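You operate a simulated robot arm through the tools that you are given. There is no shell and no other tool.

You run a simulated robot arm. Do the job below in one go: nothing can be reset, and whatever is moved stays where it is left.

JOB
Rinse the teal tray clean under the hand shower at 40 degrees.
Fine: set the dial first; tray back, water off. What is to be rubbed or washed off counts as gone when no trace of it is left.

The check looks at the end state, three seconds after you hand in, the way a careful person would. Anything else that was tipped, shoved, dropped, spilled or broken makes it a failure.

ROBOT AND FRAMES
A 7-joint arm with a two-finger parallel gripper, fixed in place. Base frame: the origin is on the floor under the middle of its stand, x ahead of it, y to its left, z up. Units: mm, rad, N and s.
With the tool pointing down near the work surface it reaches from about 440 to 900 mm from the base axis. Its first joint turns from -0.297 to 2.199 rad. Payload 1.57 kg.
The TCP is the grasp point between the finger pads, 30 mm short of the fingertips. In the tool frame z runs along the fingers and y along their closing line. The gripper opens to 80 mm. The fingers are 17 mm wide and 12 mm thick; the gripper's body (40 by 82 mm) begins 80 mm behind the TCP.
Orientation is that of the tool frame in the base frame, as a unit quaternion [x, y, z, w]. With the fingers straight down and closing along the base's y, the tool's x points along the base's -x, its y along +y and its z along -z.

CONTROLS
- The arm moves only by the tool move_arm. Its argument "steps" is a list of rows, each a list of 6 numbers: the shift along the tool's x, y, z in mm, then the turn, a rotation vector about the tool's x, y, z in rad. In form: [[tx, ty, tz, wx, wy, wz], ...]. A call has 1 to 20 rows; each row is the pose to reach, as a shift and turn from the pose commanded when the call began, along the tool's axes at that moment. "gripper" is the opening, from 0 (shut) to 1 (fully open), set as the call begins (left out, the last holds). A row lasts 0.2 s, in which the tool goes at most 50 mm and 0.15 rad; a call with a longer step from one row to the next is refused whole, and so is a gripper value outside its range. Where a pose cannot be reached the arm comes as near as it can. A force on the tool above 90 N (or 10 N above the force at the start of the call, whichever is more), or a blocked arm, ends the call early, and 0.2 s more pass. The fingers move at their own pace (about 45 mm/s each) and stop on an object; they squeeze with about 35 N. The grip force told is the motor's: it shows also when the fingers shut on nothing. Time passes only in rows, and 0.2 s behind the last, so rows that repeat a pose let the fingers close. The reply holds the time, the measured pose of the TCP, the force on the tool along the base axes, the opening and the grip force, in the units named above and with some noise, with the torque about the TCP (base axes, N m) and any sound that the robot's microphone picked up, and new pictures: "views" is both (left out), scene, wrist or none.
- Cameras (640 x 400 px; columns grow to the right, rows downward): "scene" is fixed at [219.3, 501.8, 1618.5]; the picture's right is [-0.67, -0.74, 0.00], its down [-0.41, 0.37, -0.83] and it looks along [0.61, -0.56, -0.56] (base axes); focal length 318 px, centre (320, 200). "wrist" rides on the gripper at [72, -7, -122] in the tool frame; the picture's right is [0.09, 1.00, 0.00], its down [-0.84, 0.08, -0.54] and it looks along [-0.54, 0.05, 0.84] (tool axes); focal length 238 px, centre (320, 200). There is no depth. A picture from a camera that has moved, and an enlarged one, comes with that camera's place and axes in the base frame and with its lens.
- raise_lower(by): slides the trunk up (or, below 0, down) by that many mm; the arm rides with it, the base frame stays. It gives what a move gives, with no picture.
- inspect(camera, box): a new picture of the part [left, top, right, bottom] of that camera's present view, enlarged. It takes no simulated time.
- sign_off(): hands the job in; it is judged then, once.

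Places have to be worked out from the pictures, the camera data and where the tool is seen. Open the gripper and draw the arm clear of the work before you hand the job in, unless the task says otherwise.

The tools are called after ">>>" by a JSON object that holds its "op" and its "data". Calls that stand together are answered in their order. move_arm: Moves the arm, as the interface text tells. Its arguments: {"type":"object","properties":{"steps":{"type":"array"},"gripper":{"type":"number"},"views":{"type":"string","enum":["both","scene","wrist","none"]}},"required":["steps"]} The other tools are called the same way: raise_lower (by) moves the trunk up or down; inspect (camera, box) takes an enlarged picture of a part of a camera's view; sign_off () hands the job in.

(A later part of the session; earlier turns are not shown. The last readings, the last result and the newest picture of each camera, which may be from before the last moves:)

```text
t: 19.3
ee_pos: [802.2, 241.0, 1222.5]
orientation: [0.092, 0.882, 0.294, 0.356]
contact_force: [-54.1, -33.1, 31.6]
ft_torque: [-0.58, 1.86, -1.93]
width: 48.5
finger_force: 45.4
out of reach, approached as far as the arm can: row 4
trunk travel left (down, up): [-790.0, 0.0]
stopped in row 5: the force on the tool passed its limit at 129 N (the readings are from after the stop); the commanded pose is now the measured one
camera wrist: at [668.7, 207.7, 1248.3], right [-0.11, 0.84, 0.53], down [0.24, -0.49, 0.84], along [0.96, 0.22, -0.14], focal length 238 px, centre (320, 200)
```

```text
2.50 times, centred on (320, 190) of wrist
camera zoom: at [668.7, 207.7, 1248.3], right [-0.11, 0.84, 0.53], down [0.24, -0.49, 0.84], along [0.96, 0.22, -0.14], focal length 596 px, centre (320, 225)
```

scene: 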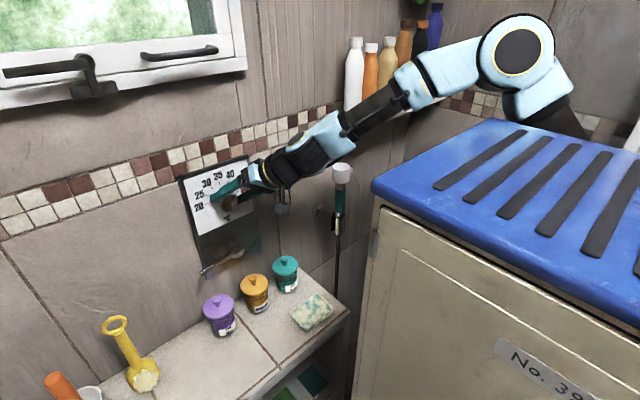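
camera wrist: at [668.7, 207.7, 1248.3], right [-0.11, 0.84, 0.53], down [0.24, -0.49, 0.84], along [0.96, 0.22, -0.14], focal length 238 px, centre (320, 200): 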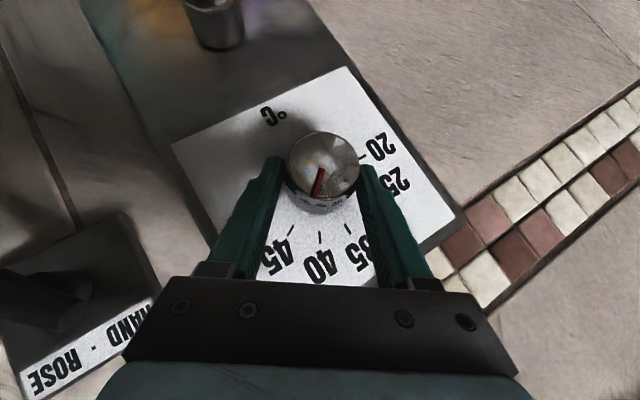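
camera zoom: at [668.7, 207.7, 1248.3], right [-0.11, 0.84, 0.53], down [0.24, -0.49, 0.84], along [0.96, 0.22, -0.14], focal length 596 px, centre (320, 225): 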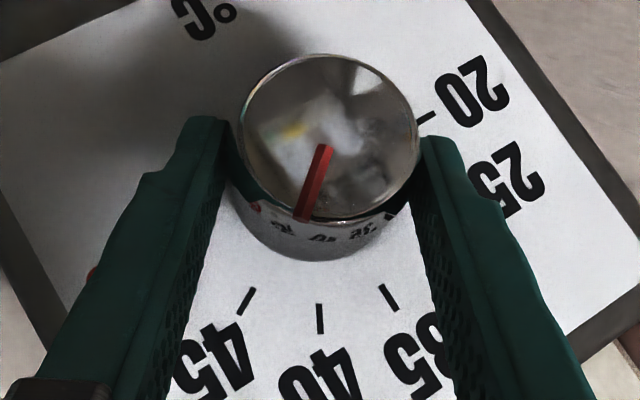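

The turn worked partway (pointer ≈43) before the arm hit a joint limit and loaded the knob. I'll open the fingers to release it, keeping the pose.

>>> {"op": "move_arm", "data": {"steps": [[0, 0, 0, 0, 0, 0], [0, 0, 0, 0, 0, 0], [0, 0, 0, 0, 0, 0]], "gripper": 1, "views": "both"}}

>>> {"op": "inspect", "data": {"camera": "wrist", "box": [240, 110, 400, 270]}}

```text
t: 20.1
ee_pos: [803.0, 245.6, 1221.4]
orientation: [0.088, 0.882, 0.295, 0.356]
contact_force: [-43.3, -6.8, 42.0]
ft_torque: [-0.88, 0.22, -0.98]
width: 61.6
finger_force: 0.1
trunk travel left (down, up): [-790.0, 0.0]
camera wrist: at [668.4, 211.3, 1247.7], right [-0.12, 0.84, 0.53], down [0.24, -0.49, 0.84], along [0.96, 0.23, -0.14], focal length 238 px, centre (320, 200)
```

scene: 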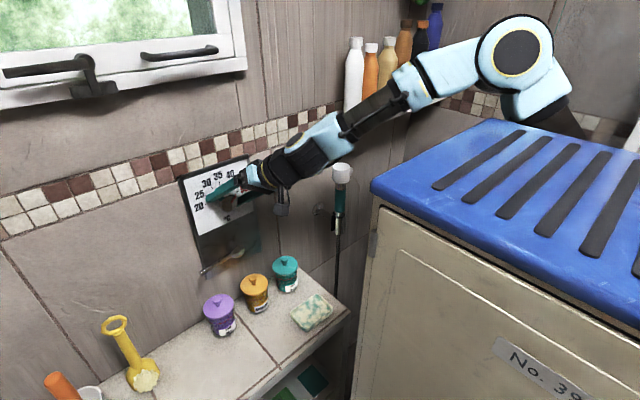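
wrist: 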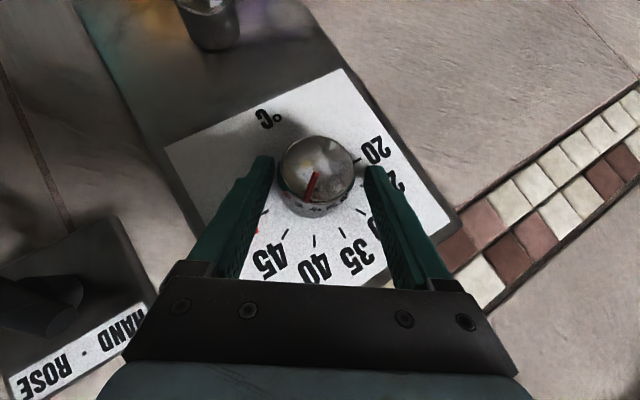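

```text
2.50 times, centred on (320, 190) of wrist
camera zoom: at [668.4, 211.3, 1247.7], right [-0.12, 0.84, 0.53], down [0.24, -0.49, 0.84], along [0.96, 0.23, -0.14], focal length 596 px, centre (320, 225)
```

zoom: 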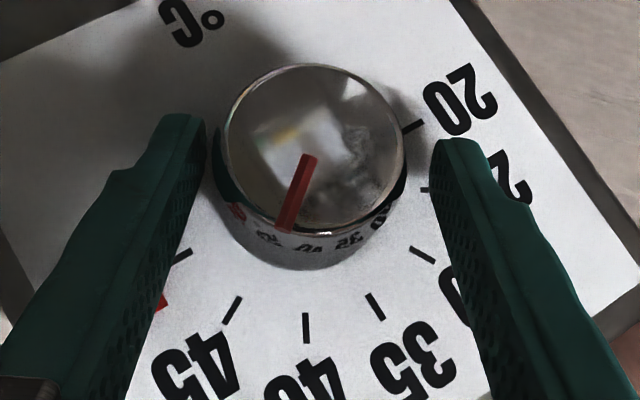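

The pointer reads about 43 now. The fingers were still opening; I'll finish opening and check that the load vanishes before pulling back.

>>> {"op": "move_arm", "data": {"steps": [[0, 0, 0, 0, 0, 0], [0, 0, 0, 0, 0, 0]], "gripper": 1, "views": "wrist"}}

```text
t: 20.7
ee_pos: [802.7, 245.9, 1221.9]
orientation: [0.089, 0.882, 0.295, 0.356]
contact_force: [-42.2, -4.7, 40.3]
ft_torque: [-0.81, 0.19, -0.83]
width: 60.1
finger_force: 0.1
trunk travel left (down, up): [-790.0, 0.0]
camera wrist: at [668.5, 210.9, 1247.2], right [-0.12, 0.84, 0.53], down [0.24, -0.49, 0.84], along [0.96, 0.23, -0.14], focal length 238 px, centre (320, 200)
```

wrist: 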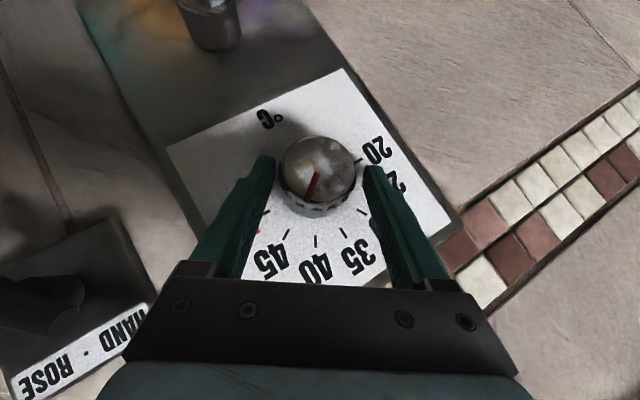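

The fingers stopped at 60 mm because a fingertip is pressed on the panel (force ≈ −42 N in x). I'll back straight out along −x, which frees it.

>>> {"op": "move_arm", "data": {"steps": [[3.7, 0.2, -3.4, 0, 0, 0], [7.3, 0.5, -6.8, 0, 0, 0], [14.6, 0.9, -13.6, 0, 0, 0], [29.2, 1.9, -27.2, 0, 0, 0], [43.8, 2.8, -40.8, 0, 0, 0], [51.1, 3.3, -47.6, 0, 0, 0]], "gripper": 1, "views": "both"}}

>>> {"op": "inspect", "data": {"camera": "wrist", "box": [220, 80, 440, 280]}}

```text
t: 22.1
ee_pos: [736.1, 244.5, 1213.5]
orientation: [0.091, 0.884, 0.292, 0.354]
contact_force: [-0.1, 0.0, 0.6]
ft_torque: [-0.02, -0.01, -0.01]
width: 80.0
finger_force: 0.0
trunk travel left (down, up): [-790.0, 0.0]
camera wrist: at [602.3, 209.9, 1241.5], right [-0.11, 0.84, 0.53], down [0.24, -0.49, 0.84], along [0.96, 0.22, -0.15], focal length 238 px, centre (320, 200)
```

scene: 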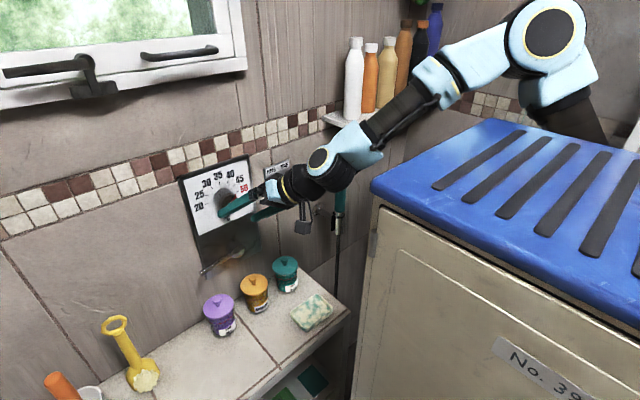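
wrist: 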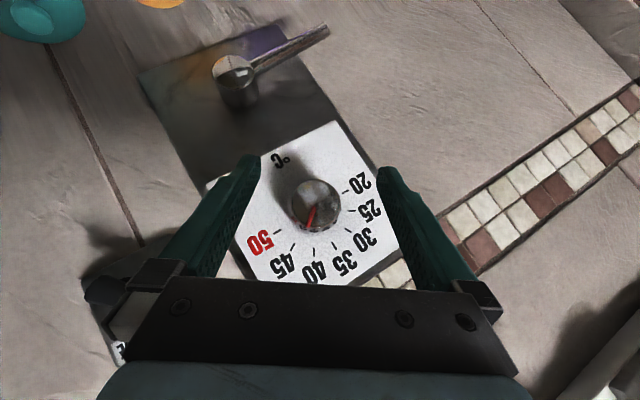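

```text
2.00 times, centred on (330, 180) of wrist
camera zoom: at [602.3, 209.9, 1241.5], right [-0.11, 0.84, 0.53], down [0.24, -0.49, 0.84], along [0.96, 0.22, -0.15], focal length 477 px, centre (300, 240)
```

zoom: 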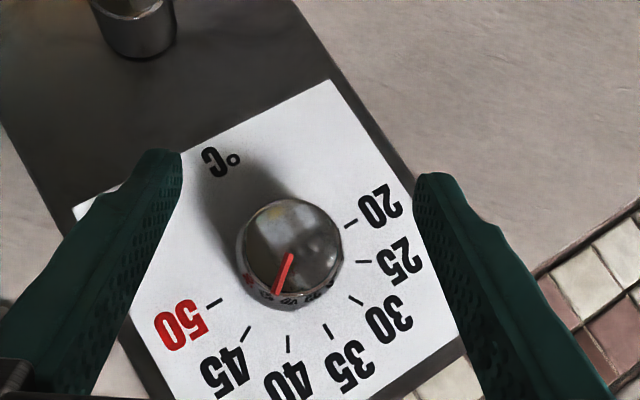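

Freed, pointer still ≈43.5. I'll roll back to the earlier hand angle here in front of the knob, for a second bite.

>>> {"op": "move_arm", "data": {"steps": [[-1, -1, -1.2, -0.0887, 0.0072, 0.0937], [-2.1, -2, -2.4, -0.1774, 0.0144, 0.1874], [-3.2, -3, -3.6, -0.2661, 0.0215, 0.2811], [-4.2, -4.1, -4.8, -0.3548, 0.0287, 0.3748], [-4.2, -4.1, -4.8, -0.3548, 0.0287, 0.3748]], "gripper": 1, "views": "both"}}

>>> {"op": "inspect", "data": {"camera": "wrist", "box": [240, 130, 400, 290]}}

```text
t: 23.3
ee_pos: [736.7, 234.9, 1216.1]
orientation: [0.186, 0.791, 0.505, 0.291]
contact_force: [-0.4, 0.3, -0.1]
ft_torque: [0.01, 0.0, 0.01]
width: 80.0
finger_force: 0.0
trunk travel left (down, up): [-790.0, 0.0]
camera wrist: at [603.3, 191.0, 1231.4], right [-0.07, 0.47, 0.88], down [0.29, -0.83, 0.47], along [0.96, 0.28, -0.08], focal length 238 px, centre (320, 200)
```

scene: 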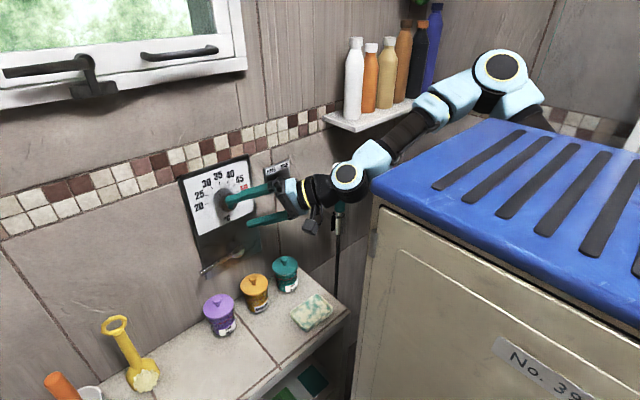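
wrist: 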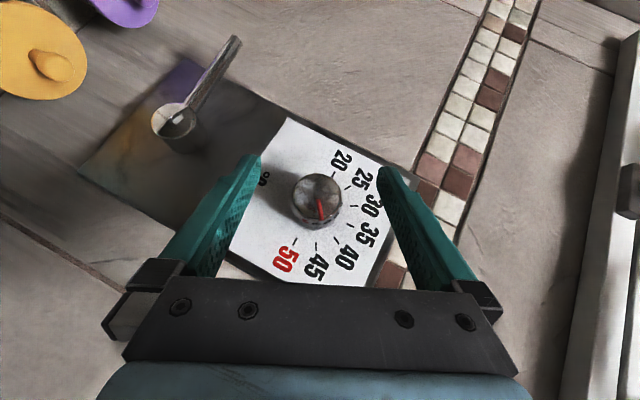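

```text
2.50 times, centred on (320, 210) of wrist
camera zoom: at [603.3, 191.0, 1231.4], right [-0.07, 0.47, 0.88], down [0.29, -0.83, 0.47], along [0.96, 0.28, -0.08], focal length 596 px, centre (320, 175)
```

zoom: 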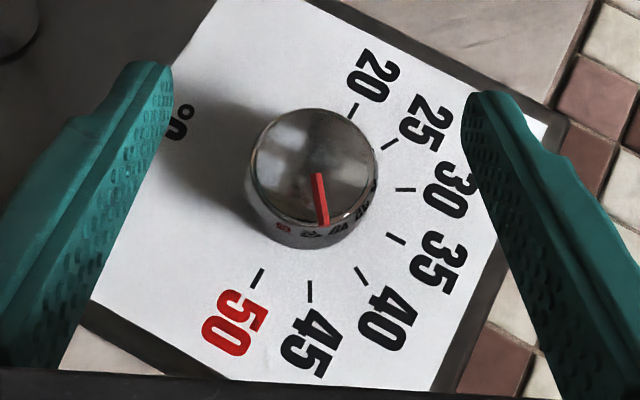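

The pointer sits just past 45 toward 40 (≈43.8), so about 23° more is needed. I'll move in (slightly shallower, to keep the tips off the panel) and close.

>>> {"op": "move_arm", "data": {"steps": [[-15.4, 0.3, 13.4, 0, 0, 0], [-30.8, 0.6, 26.8, 0, 0, 0], [-46.2, 0.9, 40.2, 0, 0, 0], [-46.2, 0.9, 40.2, 0, 0, 0]], "gripper": 1, "views": "none"}}

>>> {"op": "move_arm", "data": {"steps": [[0, 0, 0, 0, 0, 0], [0, 0, 0, 0, 0, 0], [0, 0, 0, 0, 0, 0], [0, 0, 0, 0, 0, 0], [0, 0, 0, 0, 0, 0]], "gripper": 0, "views": "both"}}

>>> {"op": "inspect", "data": {"camera": "wrist", "box": [240, 110, 400, 270]}}

```text
t: 24.3
ee_pos: [797.4, 237.2, 1216.5]
orientation: [0.185, 0.791, 0.505, 0.292]
contact_force: [-0.2, 0.5, 0.7]
ft_torque: [0.01, 0.01, 0.03]
width: 80.0
finger_force: 0.1
trunk travel left (down, up): [-790.0, 0.0]
```

```text
t: 25.5
ee_pos: [796.9, 237.3, 1216.6]
orientation: [0.185, 0.791, 0.506, 0.291]
contact_force: [1.0, 1.7, 2.0]
ft_torque: [0.06, 0.28, -0.04]
width: 47.9
finger_force: 42.8
trunk travel left (down, up): [-790.0, 0.0]
camera wrist: at [664.4, 192.3, 1231.9], right [-0.07, 0.47, 0.88], down [0.29, -0.83, 0.47], along [0.96, 0.28, -0.08], focal length 238 px, centre (320, 200)
```

scene: 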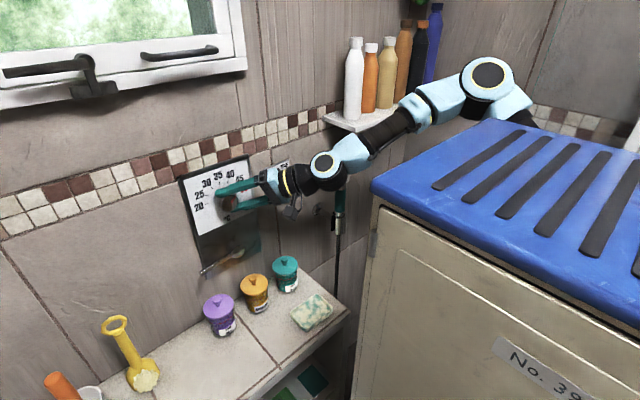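
wrist: 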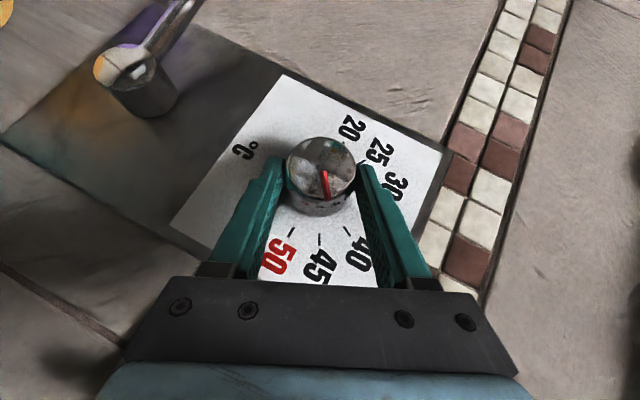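

```text
2.50 times, centred on (320, 190) of wrist
camera zoom: at [664.4, 192.3, 1231.9], right [-0.07, 0.47, 0.88], down [0.29, -0.83, 0.47], along [0.96, 0.28, -0.08], focal length 596 px, centre (320, 225)
```

zoom: 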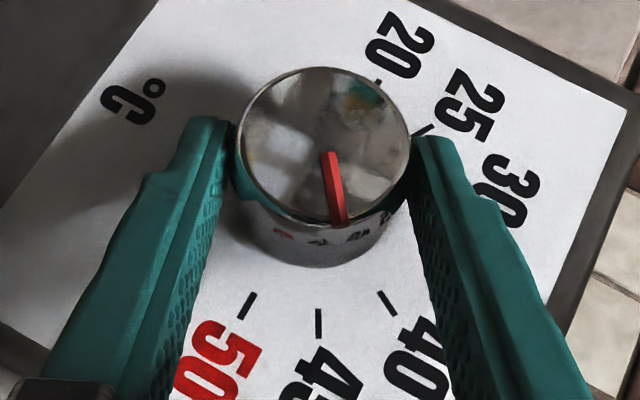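

A clean, load-free grip this time. I'll turn by 0.40 rad (23°) about the knob axis and re-read the pointer.

>>> {"op": "move_arm", "data": {"steps": [[0.05, 1.51, 0.05, 0.0761, 0, -0.0648], [0.19, 2.99, 0.22, 0.1523, 0, -0.1296], [0.43, 4.46, 0.5, 0.2284, 0, -0.1945], [0.76, 5.87, 0.89, 0.3046, 0, -0.2593], [0.76, 5.87, 0.89, 0.3046, 0, -0.2593]], "views": "both"}}

>>> {"op": "inspect", "data": {"camera": "wrist", "box": [240, 110, 400, 270]}}

```text
t: 26.7
ee_pos: [796.7, 241.0, 1221.6]
orientation: [0.124, 0.876, 0.337, 0.322]
contact_force: [-3.6, -4.3, 2.7]
ft_torque: [-0.05, -0.44, -0.59]
width: 47.5
finger_force: 45.2
trunk travel left (down, up): [-790.0, 0.0]
camera wrist: at [664.4, 204.4, 1253.4], right [-0.07, 0.78, 0.62], down [0.28, -0.58, 0.76], along [0.96, 0.23, -0.18], focal length 238 px, centre (320, 200)
```

scene: 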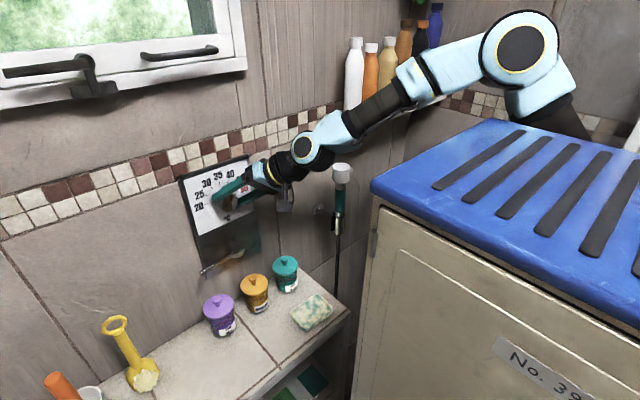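
wrist: 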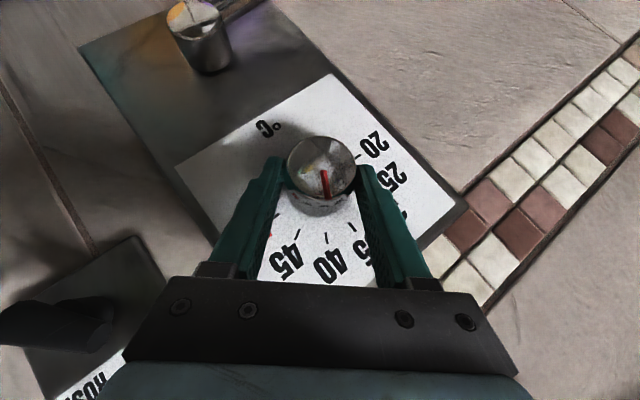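

```text
2.50 times, centred on (320, 190) of wrist
camera zoom: at [664.4, 204.4, 1253.4], right [-0.07, 0.78, 0.62], down [0.28, -0.58, 0.76], along [0.96, 0.23, -0.18], focal length 596 px, centre (320, 225)
```

zoom: 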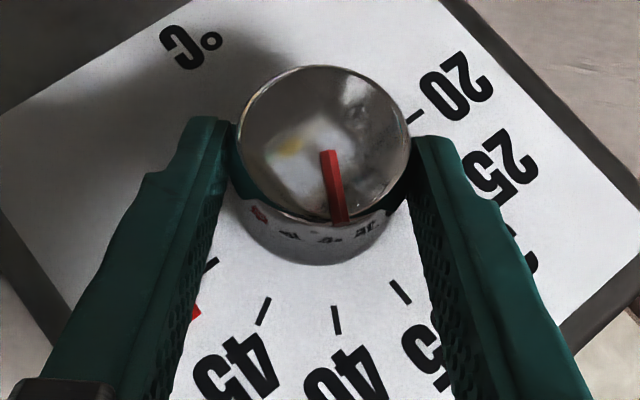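

The pointer is almost on 40. I'll zoom tighter to judge the last degree before letting go.

>>> {"op": "inspect", "data": {"camera": "wrist", "box": [275, 130, 365, 250]}}

```text
3.33 times, centred on (320, 190) of wrist
camera zoom: at [664.4, 204.4, 1253.4], right [-0.07, 0.78, 0.62], down [0.28, -0.58, 0.76], along [0.96, 0.23, -0.18], focal length 794 px, centre (320, 233)
```

zoom: 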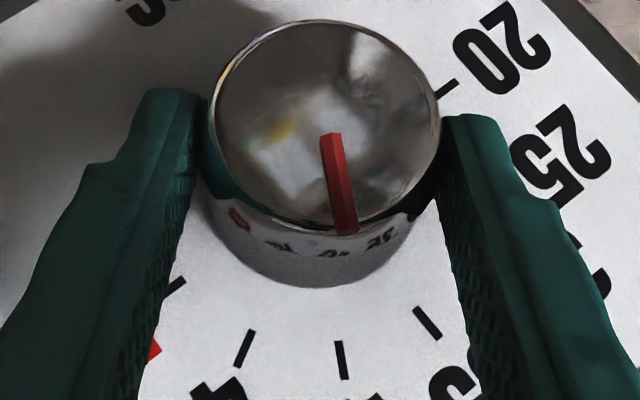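

Pointer direction (≈9.5°) matches the 40 tick direction (≈9–12°). I'll open the fingers and back out along −x.

>>> {"op": "move_arm", "data": {"steps": [[0, 0, 0, 0, 0, 0], [0, 0, 0, 0, 0, 0], [0, 0, 0, 0, 0, 0]], "gripper": 1, "views": "none"}}

```text
t: 27.5
ee_pos: [798.4, 240.9, 1221.8]
orientation: [0.124, 0.875, 0.338, 0.323]
contact_force: [0.5, 0.3, -0.7]
ft_torque: [-0.05, -0.03, -0.01]
width: 80.3
finger_force: 0.0
trunk travel left (down, up): [-790.0, 0.0]
```

Fingers open with no load. Backing out along −x and reading the dial.

>>> {"op": "move_arm", "data": {"steps": [[12.3, 0, -10.5, 0, 0, 0], [24.7, 0, -21.1, 0, 0, 0], [37, 0.1, -31.6, 0, 0, 0], [49.4, 0.1, -42.2, 0, 0, 0], [49.4, 0.1, -42.2, 0, 0, 0]], "gripper": 1, "views": "both"}}

>>> {"op": "inspect", "data": {"camera": "wrist", "box": [240, 130, 400, 290]}}

>>> {"op": "inspect", "data": {"camera": "wrist", "box": [0, 180, 200, 400]}}

```text
t: 28.7
ee_pos: [732.4, 241.1, 1220.7]
orientation: [0.124, 0.876, 0.338, 0.322]
contact_force: [0.3, 0.4, 0.3]
ft_torque: [0.03, 0.0, -0.01]
width: 80.1
finger_force: 0.0
trunk travel left (down, up): [-790.0, 0.0]
camera wrist: at [600.0, 205.2, 1253.2], right [-0.07, 0.78, 0.62], down [0.29, -0.58, 0.76], along [0.96, 0.23, -0.18], focal length 238 px, centre (320, 200)
```

scene: 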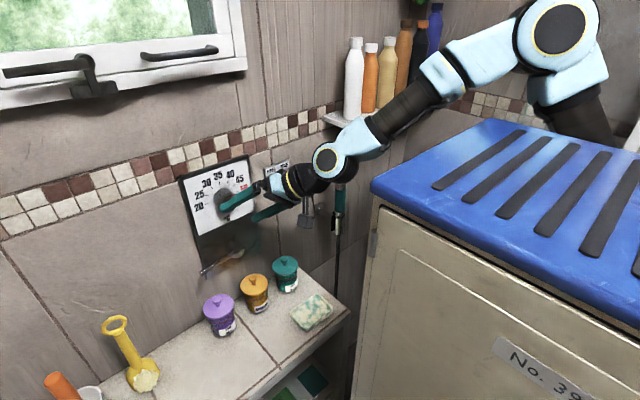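
wrist: 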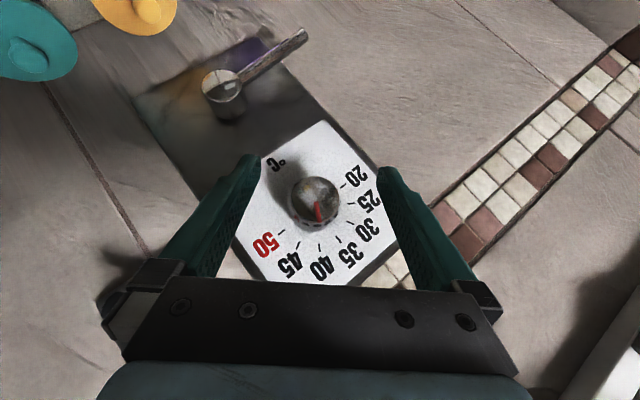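

```text
2.50 times, centred on (320, 210) of wrist
camera zoom: at [600.0, 205.2, 1253.2], right [-0.07, 0.78, 0.62], down [0.29, -0.58, 0.76], along [0.96, 0.23, -0.18], focal length 596 px, centre (320, 175)
```

zoom: 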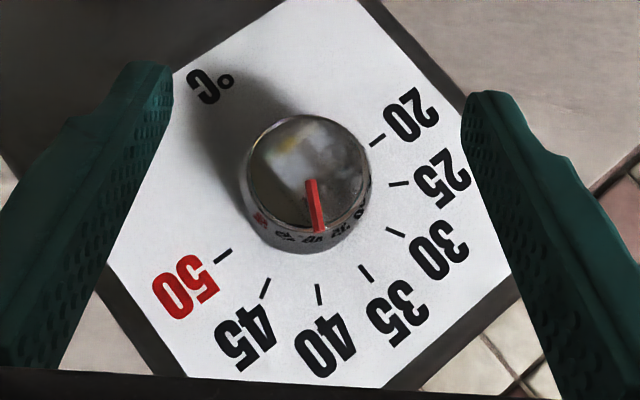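

```text
1.82 times, centred on (100, 290) of wrist
camera zoom: at [600.0, 205.2, 1253.2], right [-0.07, 0.78, 0.62], down [0.29, -0.58, 0.76], along [0.96, 0.23, -0.18], focal length 433 px, centre (720, 36)
```

zoom: 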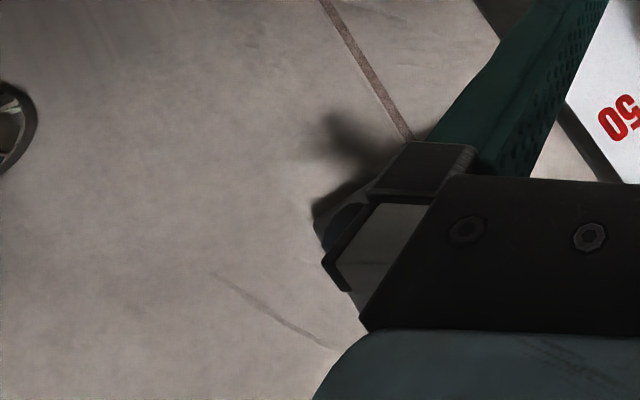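

The dial reads 40 (within a few tenths). Next the diverter: I'll move across in front of it and roll the hand upright for a clear view.

>>> {"op": "move_arm", "data": {"steps": [[8.2, -22.2, -19.5, 0.0926, 0, -0.0792], [0, -44.4, -39, 0.185, 0, -0.158], [-14, -66.7, -58.5, 0.278, 0, -0.238], [-28, -88.9, -78, 0.37, 0, -0.317], [-41, -111.1, -97.5, 0.463, 0, -0.396], [-41, -111.1, -97.5, 0.463, 0, -0.396]], "gripper": 1, "views": "both"}}

>>> {"op": "inspect", "data": {"camera": "wrist", "box": [240, 100, 440, 260]}}

>>> {"op": "inspect", "data": {"camera": "scene", "box": [170, 140, 320, 250]}}

```text
t: 30.1
ee_pos: [700.5, 91.2, 1222.4]
orientation: [0.02, 0.937, 0.059, 0.345]
contact_force: [-0.1, 1.1, -0.7]
ft_torque: [0.0, 0.01, -0.01]
width: 80.0
finger_force: 0.1
trunk travel left (down, up): [-790.0, 0.0]
camera wrist: at [567.5, 77.8, 1269.7], right [-0.07, 1.0, 0.07], down [0.29, -0.04, 0.96], along [0.96, 0.09, -0.28], focal length 238 px, centre (320, 200)
```

scene: 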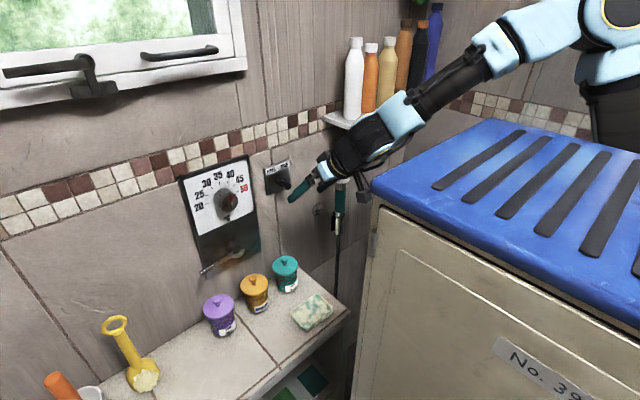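
wrist: 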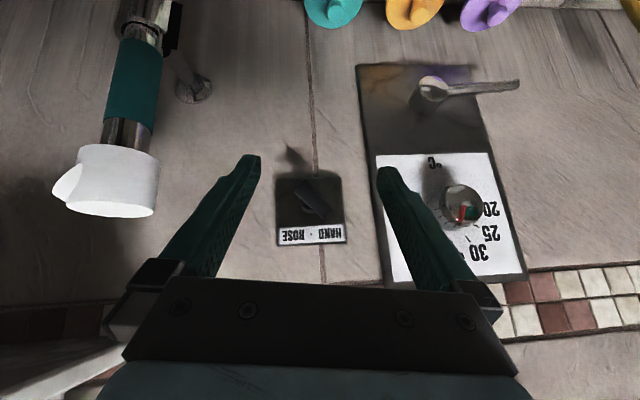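

```text
2.50 times, centred on (340, 180) of wrist
camera zoom: at [567.5, 77.8, 1269.7], right [-0.07, 1.0, 0.07], down [0.29, -0.04, 0.96], along [0.96, 0.09, -0.28], focal length 596 px, centre (270, 250)
```

zoom: 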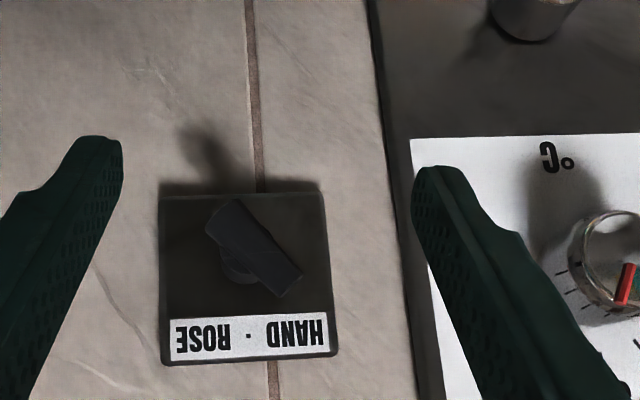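

```text
3.64 times, centred on (245, 195) of scene
camera zoom: at [219.3, 501.8, 1618.5], right [-0.67, -0.74, 0.0], down [-0.41, 0.37, -0.83], along [0.61, -0.56, -0.56], focal length 1156 px, centre (593, 218)
```

zoom: 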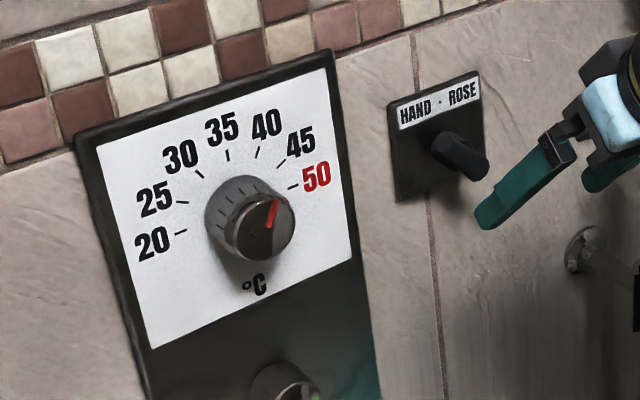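

The diverter bar lies diagonally; its upper end seems to aim at HAND. I'll zoom closer from both cameras to be sure.

>>> {"op": "inspect", "data": {"camera": "wrist", "box": [265, 165, 355, 250]}}

>>> {"op": "inspect", "data": {"camera": "scene", "box": [255, 145, 310, 200]}}

>>> {"op": "inspect", "data": {"camera": "wrist", "box": [40, 60, 220, 230]}}

>>> {"op": "inspect", "data": {"camera": "wrist", "box": [350, 60, 530, 160]}}

```text
4.71 times, centred on (310, 208) of wrist
camera zoom: at [567.5, 77.8, 1269.7], right [-0.07, 1.0, 0.07], down [0.29, -0.04, 0.96], along [0.96, 0.09, -0.28], focal length 1122 px, centre (367, 165)
```

zoom: 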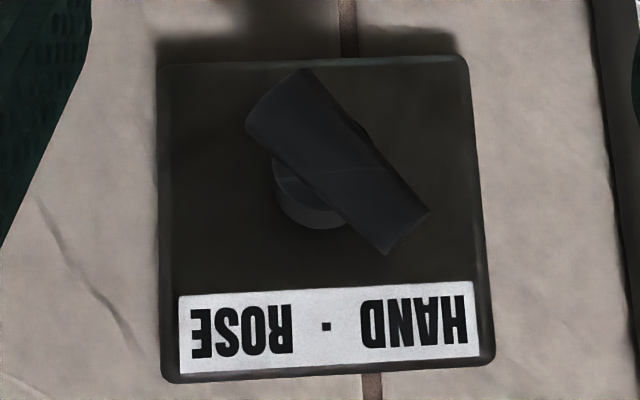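

```text
7.27 times, centred on (282, 172) of scene
camera zoom: at [219.3, 501.8, 1618.5], right [-0.67, -0.74, 0.0], down [-0.41, 0.37, -0.83], along [0.61, -0.56, -0.56], focal length 2312 px, centre (593, 400)
```

zoom: 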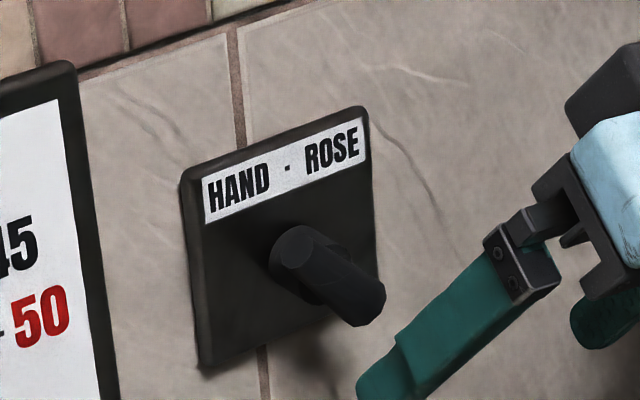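

```text
2.35 times, centred on (130, 145) of wrist
camera zoom: at [567.5, 77.8, 1269.7], right [-0.07, 1.0, 0.07], down [0.29, -0.04, 0.96], along [0.96, 0.09, -0.28], focal length 561 px, centre (767, 329)
```

zoom: 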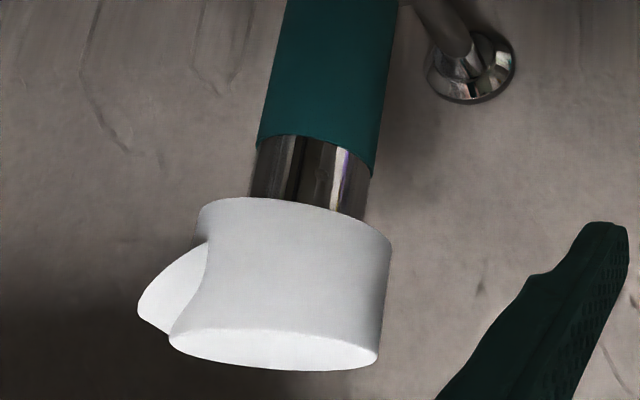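

```text
3.56 times, centred on (440, 110) of wrist
camera zoom: at [567.5, 77.8, 1269.7], right [-0.07, 1.0, 0.07], down [0.29, -0.04, 0.96], along [0.96, 0.09, -0.28], focal length 848 px, centre (-107, 520)
```

zoom: 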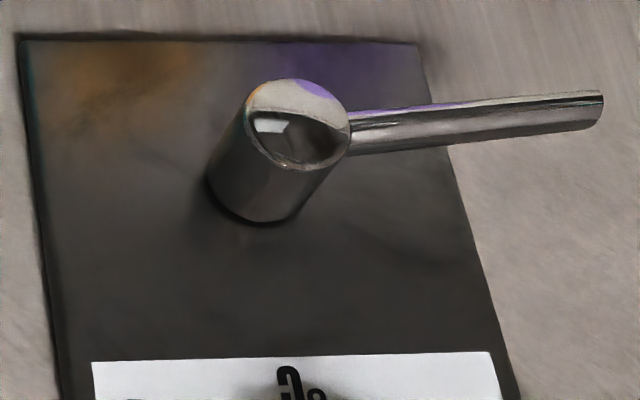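

The diverter bar's long end points to HAND, so I'll leave it. Next I need the mixer lever: it sticks out to the left from its pivot (≈(805,252,1063)) to about y≈360. I'll move in front of it with closed fingers for a closer look.

>>> {"op": "move_arm", "data": {"steps": [[12.9, 23.1, 23, -0.0964, 0, 0.0819], [25.8, 46.2, 46, -0.1928, 0, 0.1638], [38.6, 69.3, 69, -0.289, 0, 0.2456], [51.5, 92.4, 92, -0.3855, 0, 0.3275], [64.4, 115.4, 115, -0.482, 0, 0.4094], [77.3, 138.5, 138, -0.578, 0, 0.4913], [90.1, 161.6, 161, -0.6746, 0, 0.573], [103, 184.7, 183.9, -0.771, 0, 0.655], [103, 184.7, 183.9, -0.771, 0, 0.655]], "gripper": 0, "views": "both"}}

>>> {"op": "inspect", "data": {"camera": "scene", "box": [160, 180, 360, 310]}}

```text
t: 32.1
ee_pos: [741.2, 299.3, 1040.5]
orientation: [0.185, 0.79, 0.507, 0.291]
contact_force: [0.1, 0.6, -0.2]
ft_torque: [-0.02, -0.08, 0.0]
width: 0.0
finger_force: 21.2
trunk travel left (down, up): [-790.0, 0.0]
camera wrist: at [608.4, 255.5, 1054.8], right [-0.07, 0.47, 0.88], down [0.29, -0.83, 0.47], along [0.96, 0.29, -0.07], focal length 238 px, centre (320, 200)
```

scene: 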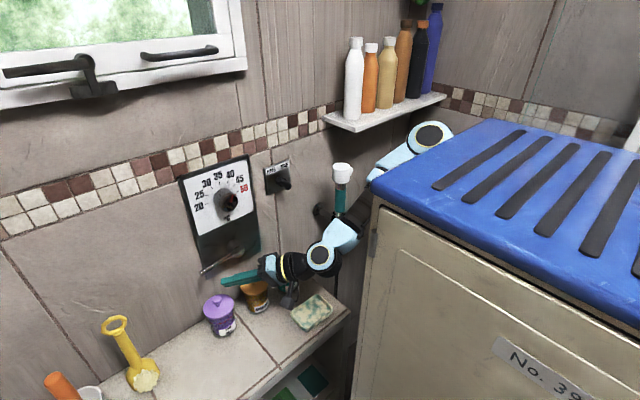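
wrist: 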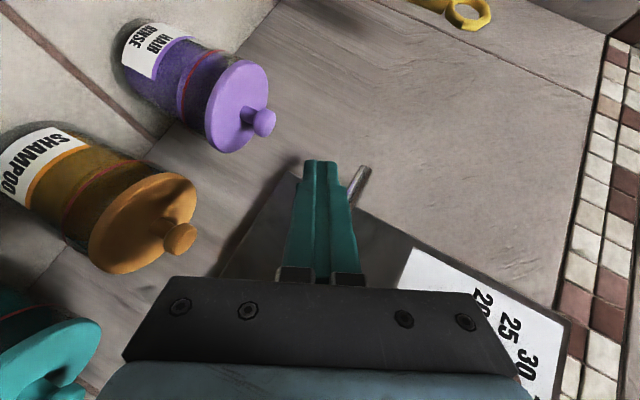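

```text
3.08 times, centred on (260, 245) of scene
camera zoom: at [219.3, 501.8, 1618.5], right [-0.67, -0.74, 0.0], down [-0.41, 0.37, -0.83], along [0.61, -0.56, -0.56], focal length 978 px, centre (505, 62)
```

zoom: 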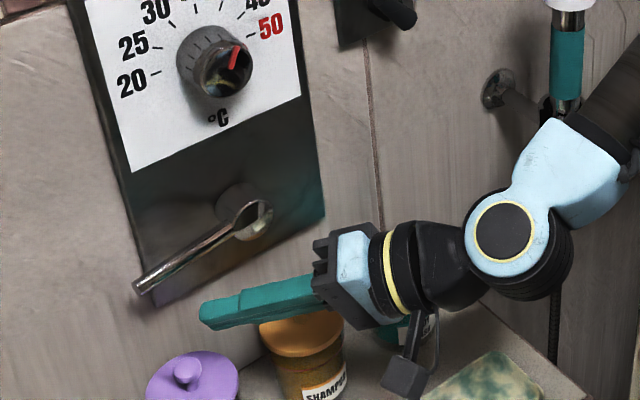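

The lever is horizontal at z≈1060. I'll bring the closed fingertips under its outer end (y≈325) and then nudge upward gently to learn which way it moves.

>>> {"op": "move_arm", "data": {"steps": [[7.5, 0, 6.5, 0, 0, 0], [-15, 0, 26, 0, 0, 0], [-24, -6.8, 47, 0, 0, 0], [-24, -6.8, 47, 0, 0, 0]], "gripper": 0, "views": "both"}}

>>> {"op": "inspect", "data": {"camera": "scene", "box": [160, 200, 320, 310]}}

```text
t: 33.1
ee_pos: [789.0, 315.6, 1024.8]
orientation: [0.184, 0.791, 0.506, 0.291]
contact_force: [0.1, 0.4, -0.2]
ft_torque: [-0.01, 0.02, 0.01]
width: 0.3
finger_force: 21.2
trunk travel left (down, up): [-790.0, 0.0]
camera wrist: at [656.6, 270.3, 1039.4], right [-0.07, 0.47, 0.88], down [0.29, -0.83, 0.47], along [0.95, 0.29, -0.07], focal length 238 px, centre (320, 200)
```

scene: 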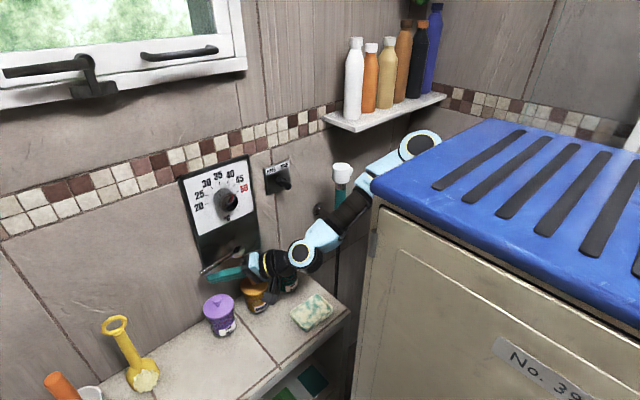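
wrist: 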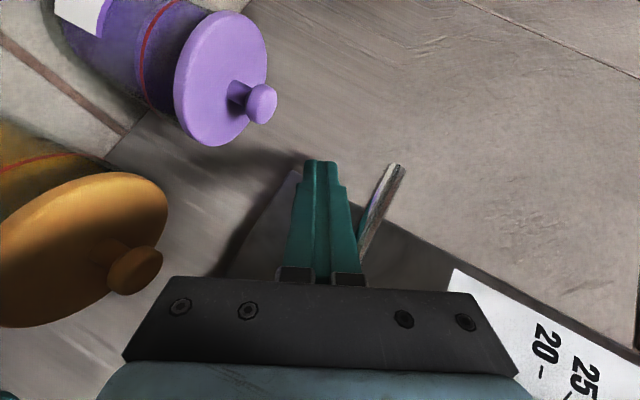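

```text
3.64 times, centred on (240, 255) of scene
camera zoom: at [219.3, 501.8, 1618.5], right [-0.67, -0.74, 0.0], down [-0.41, 0.37, -0.83], along [0.61, -0.56, -0.56], focal length 1156 px, centre (611, 0)
```

zoom: 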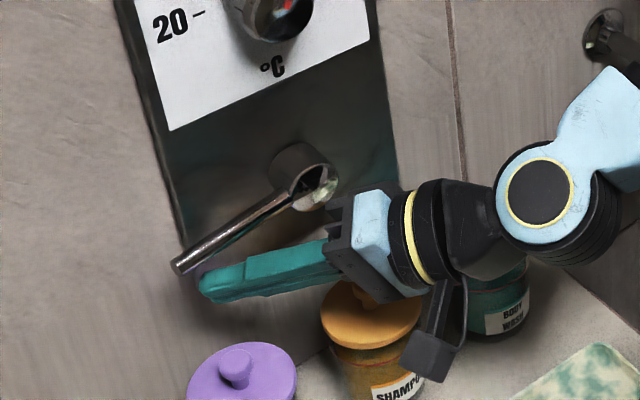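

The fingertip is right below the lever. I'll raise 24 mm in small steps and check the force.

>>> {"op": "move_arm", "data": {"steps": [[-2.2, 7.3, -2.6, 0, 0, 0], [-4.4, 14.5, -5.1, 0, 0, 0], [-5.5, 18.1, -6.4, 0, 0, 0], [-6.6, 21.8, -7.7, 0, 0, 0]], "gripper": 0, "views": "wrist"}}

>>> {"op": "inspect", "data": {"camera": "scene", "box": [160, 200, 320, 310]}}

```text
t: 34.1
ee_pos: [787.2, 315.9, 1043.8]
orientation: [0.184, 0.793, 0.504, 0.289]
contact_force: [1.9, 2.3, -22.3]
ft_torque: [-0.1, 0.19, 0.02]
width: 0.1
finger_force: 21.4
trunk travel left (down, up): [-790.0, 0.0]
camera wrist: at [656.4, 270.2, 1060.1], right [-0.07, 0.47, 0.88], down [0.29, -0.83, 0.47], along [0.95, 0.29, -0.08], focal length 238 px, centre (320, 200)
```

wrist: 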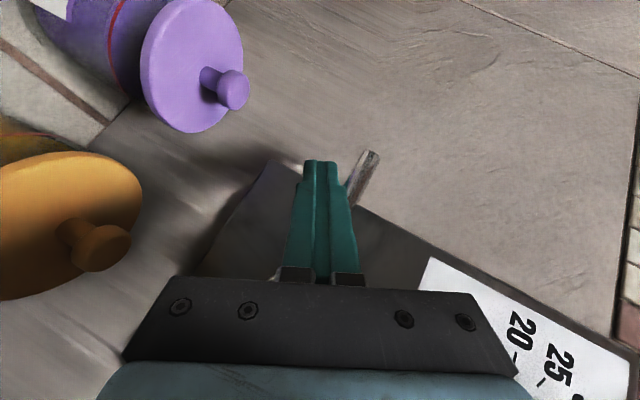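

```text
3.64 times, centred on (240, 255) of scene
camera zoom: at [219.3, 501.8, 1618.5], right [-0.67, -0.74, 0.0], down [-0.41, 0.37, -0.83], along [0.61, -0.56, -0.56], focal length 1156 px, centre (611, 0)
```

zoom: 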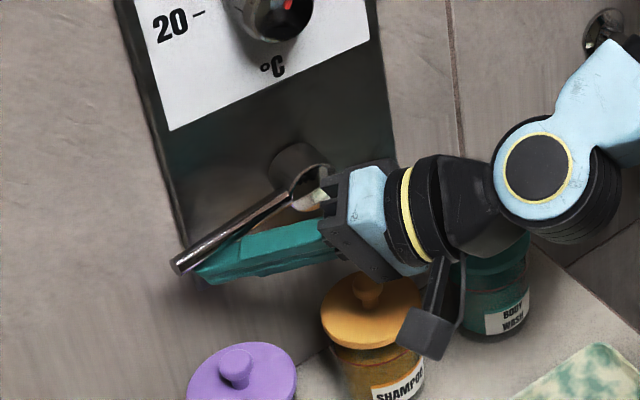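

Contact at 22 N with no lever movement yet. I'll push slightly more, then judge whether up is the closed stop.

>>> {"op": "move_arm", "data": {"steps": [[-0.8, 2.7, -1, 0, 0, 0], [-1.6, 5.4, -1.9, 0, 0, 0], [-1.6, 5.4, -1.9, 0, 0, 0]], "gripper": 0, "views": "none"}}

>>> {"op": "inspect", "data": {"camera": "scene", "box": [160, 200, 320, 310]}}

```text
t: 34.9
ee_pos: [788.4, 315.8, 1044.9]
orientation: [0.184, 0.795, 0.503, 0.286]
contact_force: [-8.0, 0.8, -53.9]
ft_torque: [-0.08, 0.34, 0.03]
width: 0.4
finger_force: 21.2
trunk travel left (down, up): [-790.0, 0.0]
```

```text
3.64 times, centred on (240, 255) of scene
camera zoom: at [219.3, 501.8, 1618.5], right [-0.67, -0.74, 0.0], down [-0.41, 0.37, -0.83], along [0.61, -0.56, -0.56], focal length 1156 px, centre (611, 0)
```

zoom: 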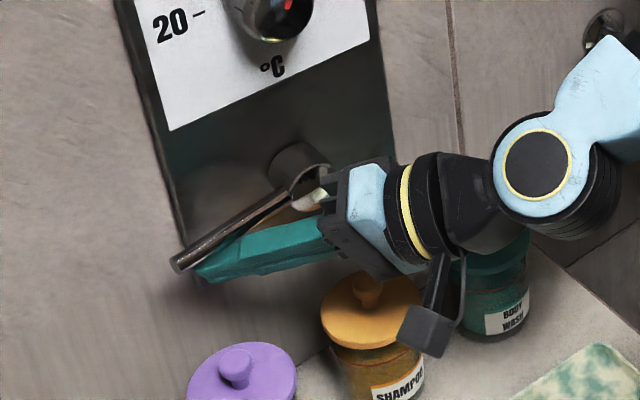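

54 N and no motion: up is the stop (closed). I'll relieve it, back off, go above the lever, and press down instead.

>>> {"op": "move_arm", "data": {"steps": [[3.3, -10.9, 3.8, 0, 0, 0], [8.2, -27.2, 9.6, 0, 0, 0], [34.8, -27.2, -13.1, 0, 0, 0], [53.9, -27.2, -29.3, 0, 0, 0], [43, 9.1, -42.1, 0, 0, 0], [33.4, 40.8, -53.3, 0, 0, 0], [2.9, 40.8, -27.4, 0, 0, 0], [-12.3, 40.8, -14.4, 0, 0, 0], [-12.3, 40.8, -14.4, 0, 0, 0]], "gripper": 0, "views": "wrist"}}

>>> {"op": "inspect", "data": {"camera": "scene", "box": [160, 200, 320, 310]}}

```text
t: 36.9
ee_pos: [790.2, 315.7, 1100.7]
orientation: [0.184, 0.791, 0.506, 0.291]
contact_force: [0.2, -0.2, 1.0]
ft_torque: [-0.02, -0.02, 0.03]
width: 0.1
finger_force: 21.3
trunk travel left (down, up): [-790.0, 0.0]
camera wrist: at [656.9, 270.3, 1115.2], right [-0.07, 0.47, 0.88], down [0.29, -0.83, 0.47], along [0.95, 0.29, -0.07], focal length 238 px, centre (320, 200)
```

wrist: 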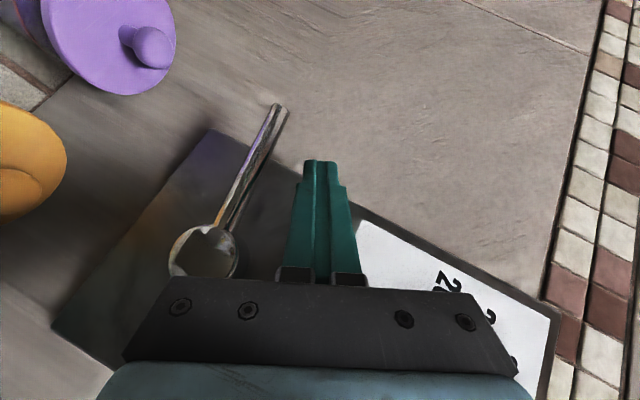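

```text
3.64 times, centred on (240, 255) of scene
camera zoom: at [219.3, 501.8, 1618.5], right [-0.67, -0.74, 0.0], down [-0.41, 0.37, -0.83], along [0.61, -0.56, -0.56], focal length 1156 px, centre (611, 0)
```

zoom: 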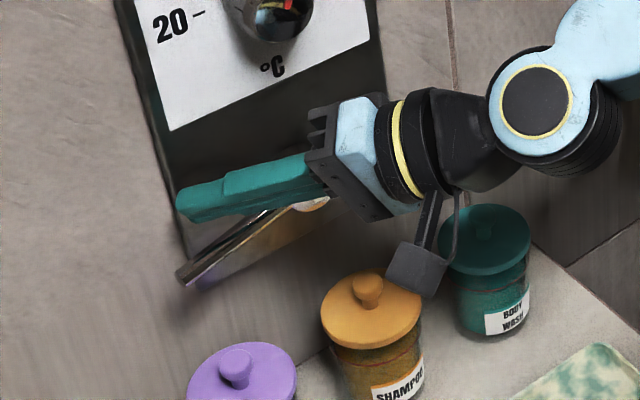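

The fingertips are above the lever now. Pressing down 32 mm in small steps.

>>> {"op": "move_arm", "data": {"steps": [[2.2, -7.3, 2.6, 0, 0, 0], [4.1, -13.6, 4.8, 0, 0, 0], [5.5, -18.1, 6.4, 0, 0, 0], [6.9, -22.7, 8, 0, 0, 0], [8.2, -27.2, 9.6, 0, 0, 0], [8.8, -29, 10.2, 0, 0, 0]], "gripper": 0, "views": "wrist"}}

>>> {"op": "inspect", "data": {"camera": "scene", "box": [160, 200, 320, 310]}}

```text
t: 38.3
ee_pos: [789.9, 316.5, 1069.4]
orientation: [0.185, 0.791, 0.506, 0.291]
contact_force: [0.6, -0.8, 0.7]
ft_torque: [0.02, -0.04, 0.02]
width: 0.0
finger_force: 21.5
trunk travel left (down, up): [-790.0, 0.0]
camera wrist: at [656.7, 270.9, 1082.8], right [-0.07, 0.47, 0.88], down [0.29, -0.83, 0.47], along [0.95, 0.29, -0.07], focal length 238 px, centre (320, 200)
```

wrist: 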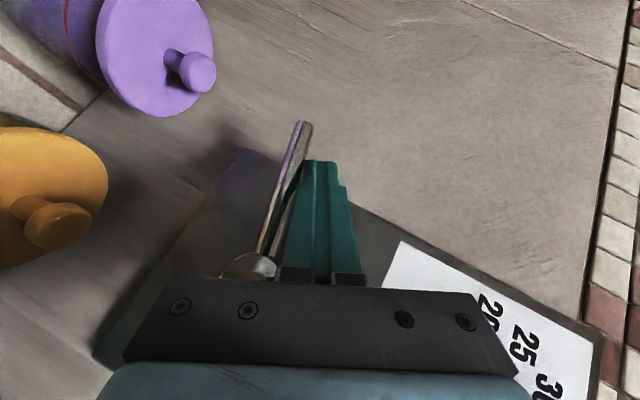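

```text
3.64 times, centred on (240, 255) of scene
camera zoom: at [219.3, 501.8, 1618.5], right [-0.67, -0.74, 0.0], down [-0.41, 0.37, -0.83], along [0.61, -0.56, -0.56], focal length 1156 px, centre (611, 0)
```

zoom: 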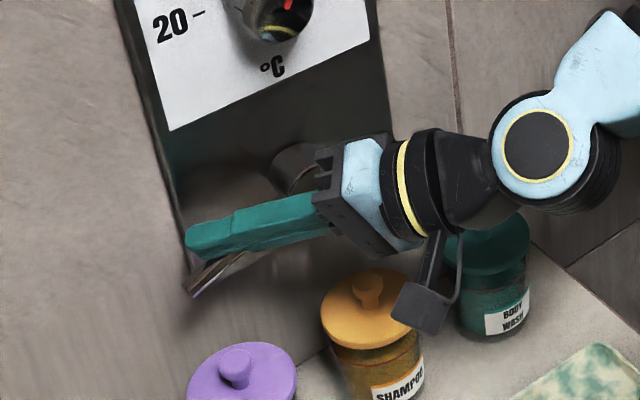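

The lever follows downward with almost no force. I'll keep pushing along its arc and watch for water or sound.

>>> {"op": "move_arm", "data": {"steps": [[1.9, -9.7, 2.2, 0, 0, 0], [3.7, -19.4, 4.3, 0, 0, 0], [4.4, -30, 5.1, 0, 0, 0], [5.1, -40.5, 5.9, 0, 0, 0], [5.1, -40.5, 5.9, 0, 0, 0]], "gripper": 0, "views": "both"}}

>>> {"op": "inspect", "data": {"camera": "scene", "box": [160, 200, 320, 310]}}

```text
t: 39.5
ee_pos: [789.1, 304.7, 1027.0]
orientation: [0.184, 0.79, 0.507, 0.29]
contact_force: [-0.6, 0.5, -0.5]
ft_torque: [-0.01, 0.02, -0.01]
width: 0.0
finger_force: 21.5
trunk travel left (down, up): [-790.0, 0.0]
camera wrist: at [656.7, 260.7, 1042.3], right [-0.07, 0.47, 0.88], down [0.29, -0.83, 0.47], along [0.95, 0.29, -0.07], focal length 238 px, centre (320, 200)
```

scene: 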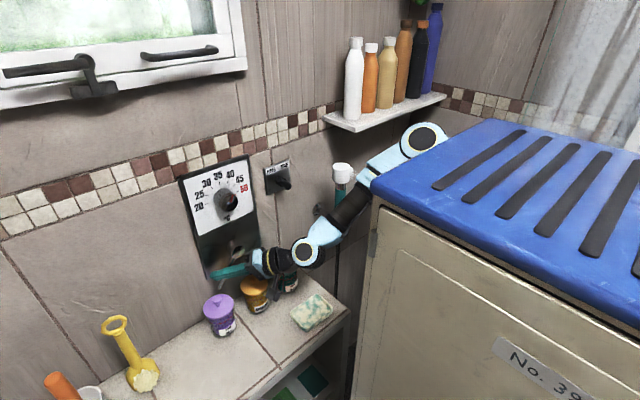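
wrist: 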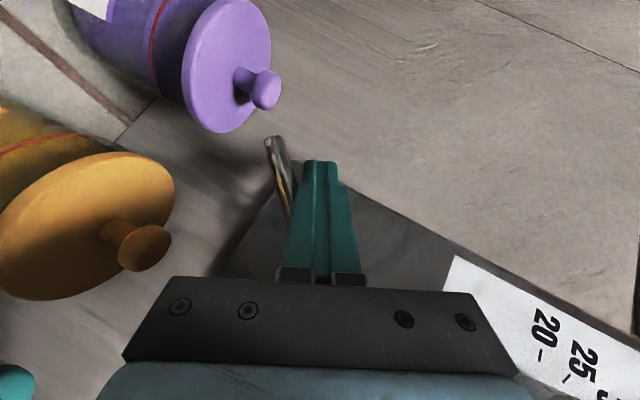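

```text
3.64 times, centred on (240, 255) of scene
camera zoom: at [219.3, 501.8, 1618.5], right [-0.67, -0.74, 0.0], down [-0.41, 0.37, -0.83], along [0.61, -0.56, -0.56], focal length 1156 px, centre (611, 0)
```

zoom: 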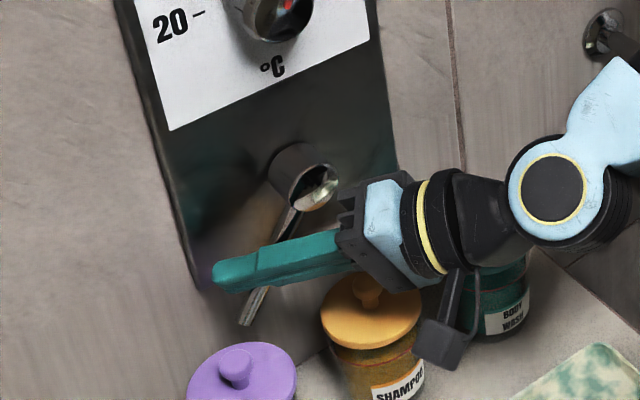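

Water has come on, but the streaks are at the upper right. I'll check whether it is the ceiling rose or the hand shower that is running.

>>> {"op": "inspect", "data": {"camera": "scene", "box": [634, 0, 640, 400]}}

>>> {"op": "inspect", "data": {"camera": "scene", "box": [300, 140, 400, 260]}}

>>> {"op": "inspect", "data": {"camera": "scene", "box": [440, 0, 640, 5]}}

```text
1.00 times, centred on (637, 200) of scene (not enlarged: the box is as wide or as high as the picture)
camera zoom: at [219.3, 501.8, 1618.5], right [-0.67, -0.74, 0.0], down [-0.41, 0.37, -0.83], along [0.61, -0.56, -0.56], focal length 318 px, centre (3, 200)
```

zoom: 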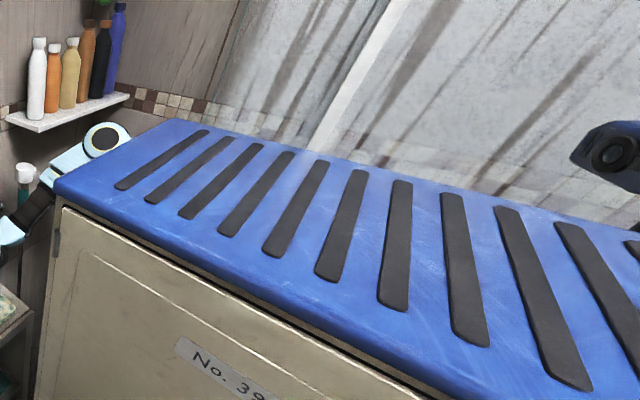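

```text
3.33 times, centred on (350, 200) of scene
camera zoom: at [219.3, 501.8, 1618.5], right [-0.67, -0.74, 0.0], down [-0.41, 0.37, -0.83], along [0.61, -0.56, -0.56], focal length 1060 px, centre (220, 200)
```

zoom: 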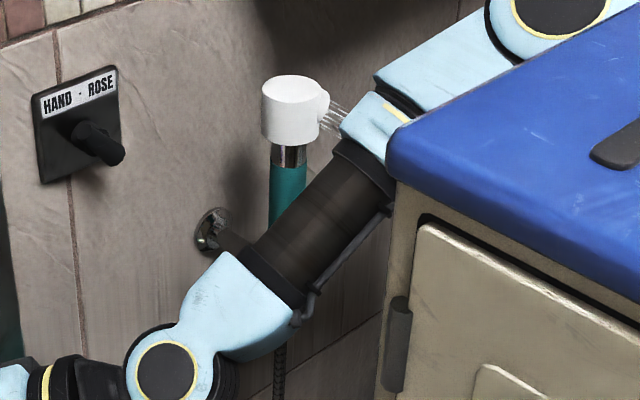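

```text
3.20 times, centred on (540, 2) of scene
camera zoom: at [219.3, 501.8, 1618.5], right [-0.67, -0.74, 0.0], down [-0.41, 0.37, -0.83], along [0.61, -0.56, -0.56], focal length 1018 px, centre (-384, 832)
```

zoom: 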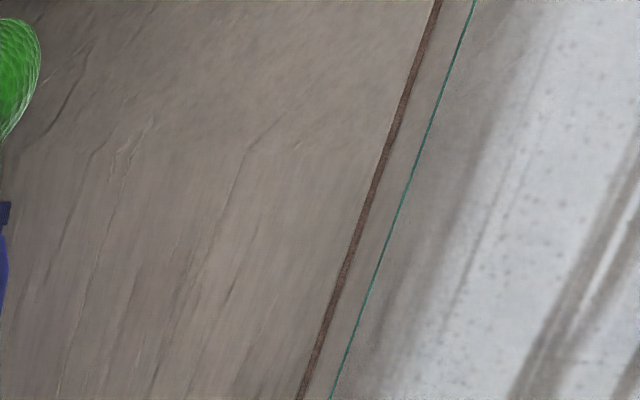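

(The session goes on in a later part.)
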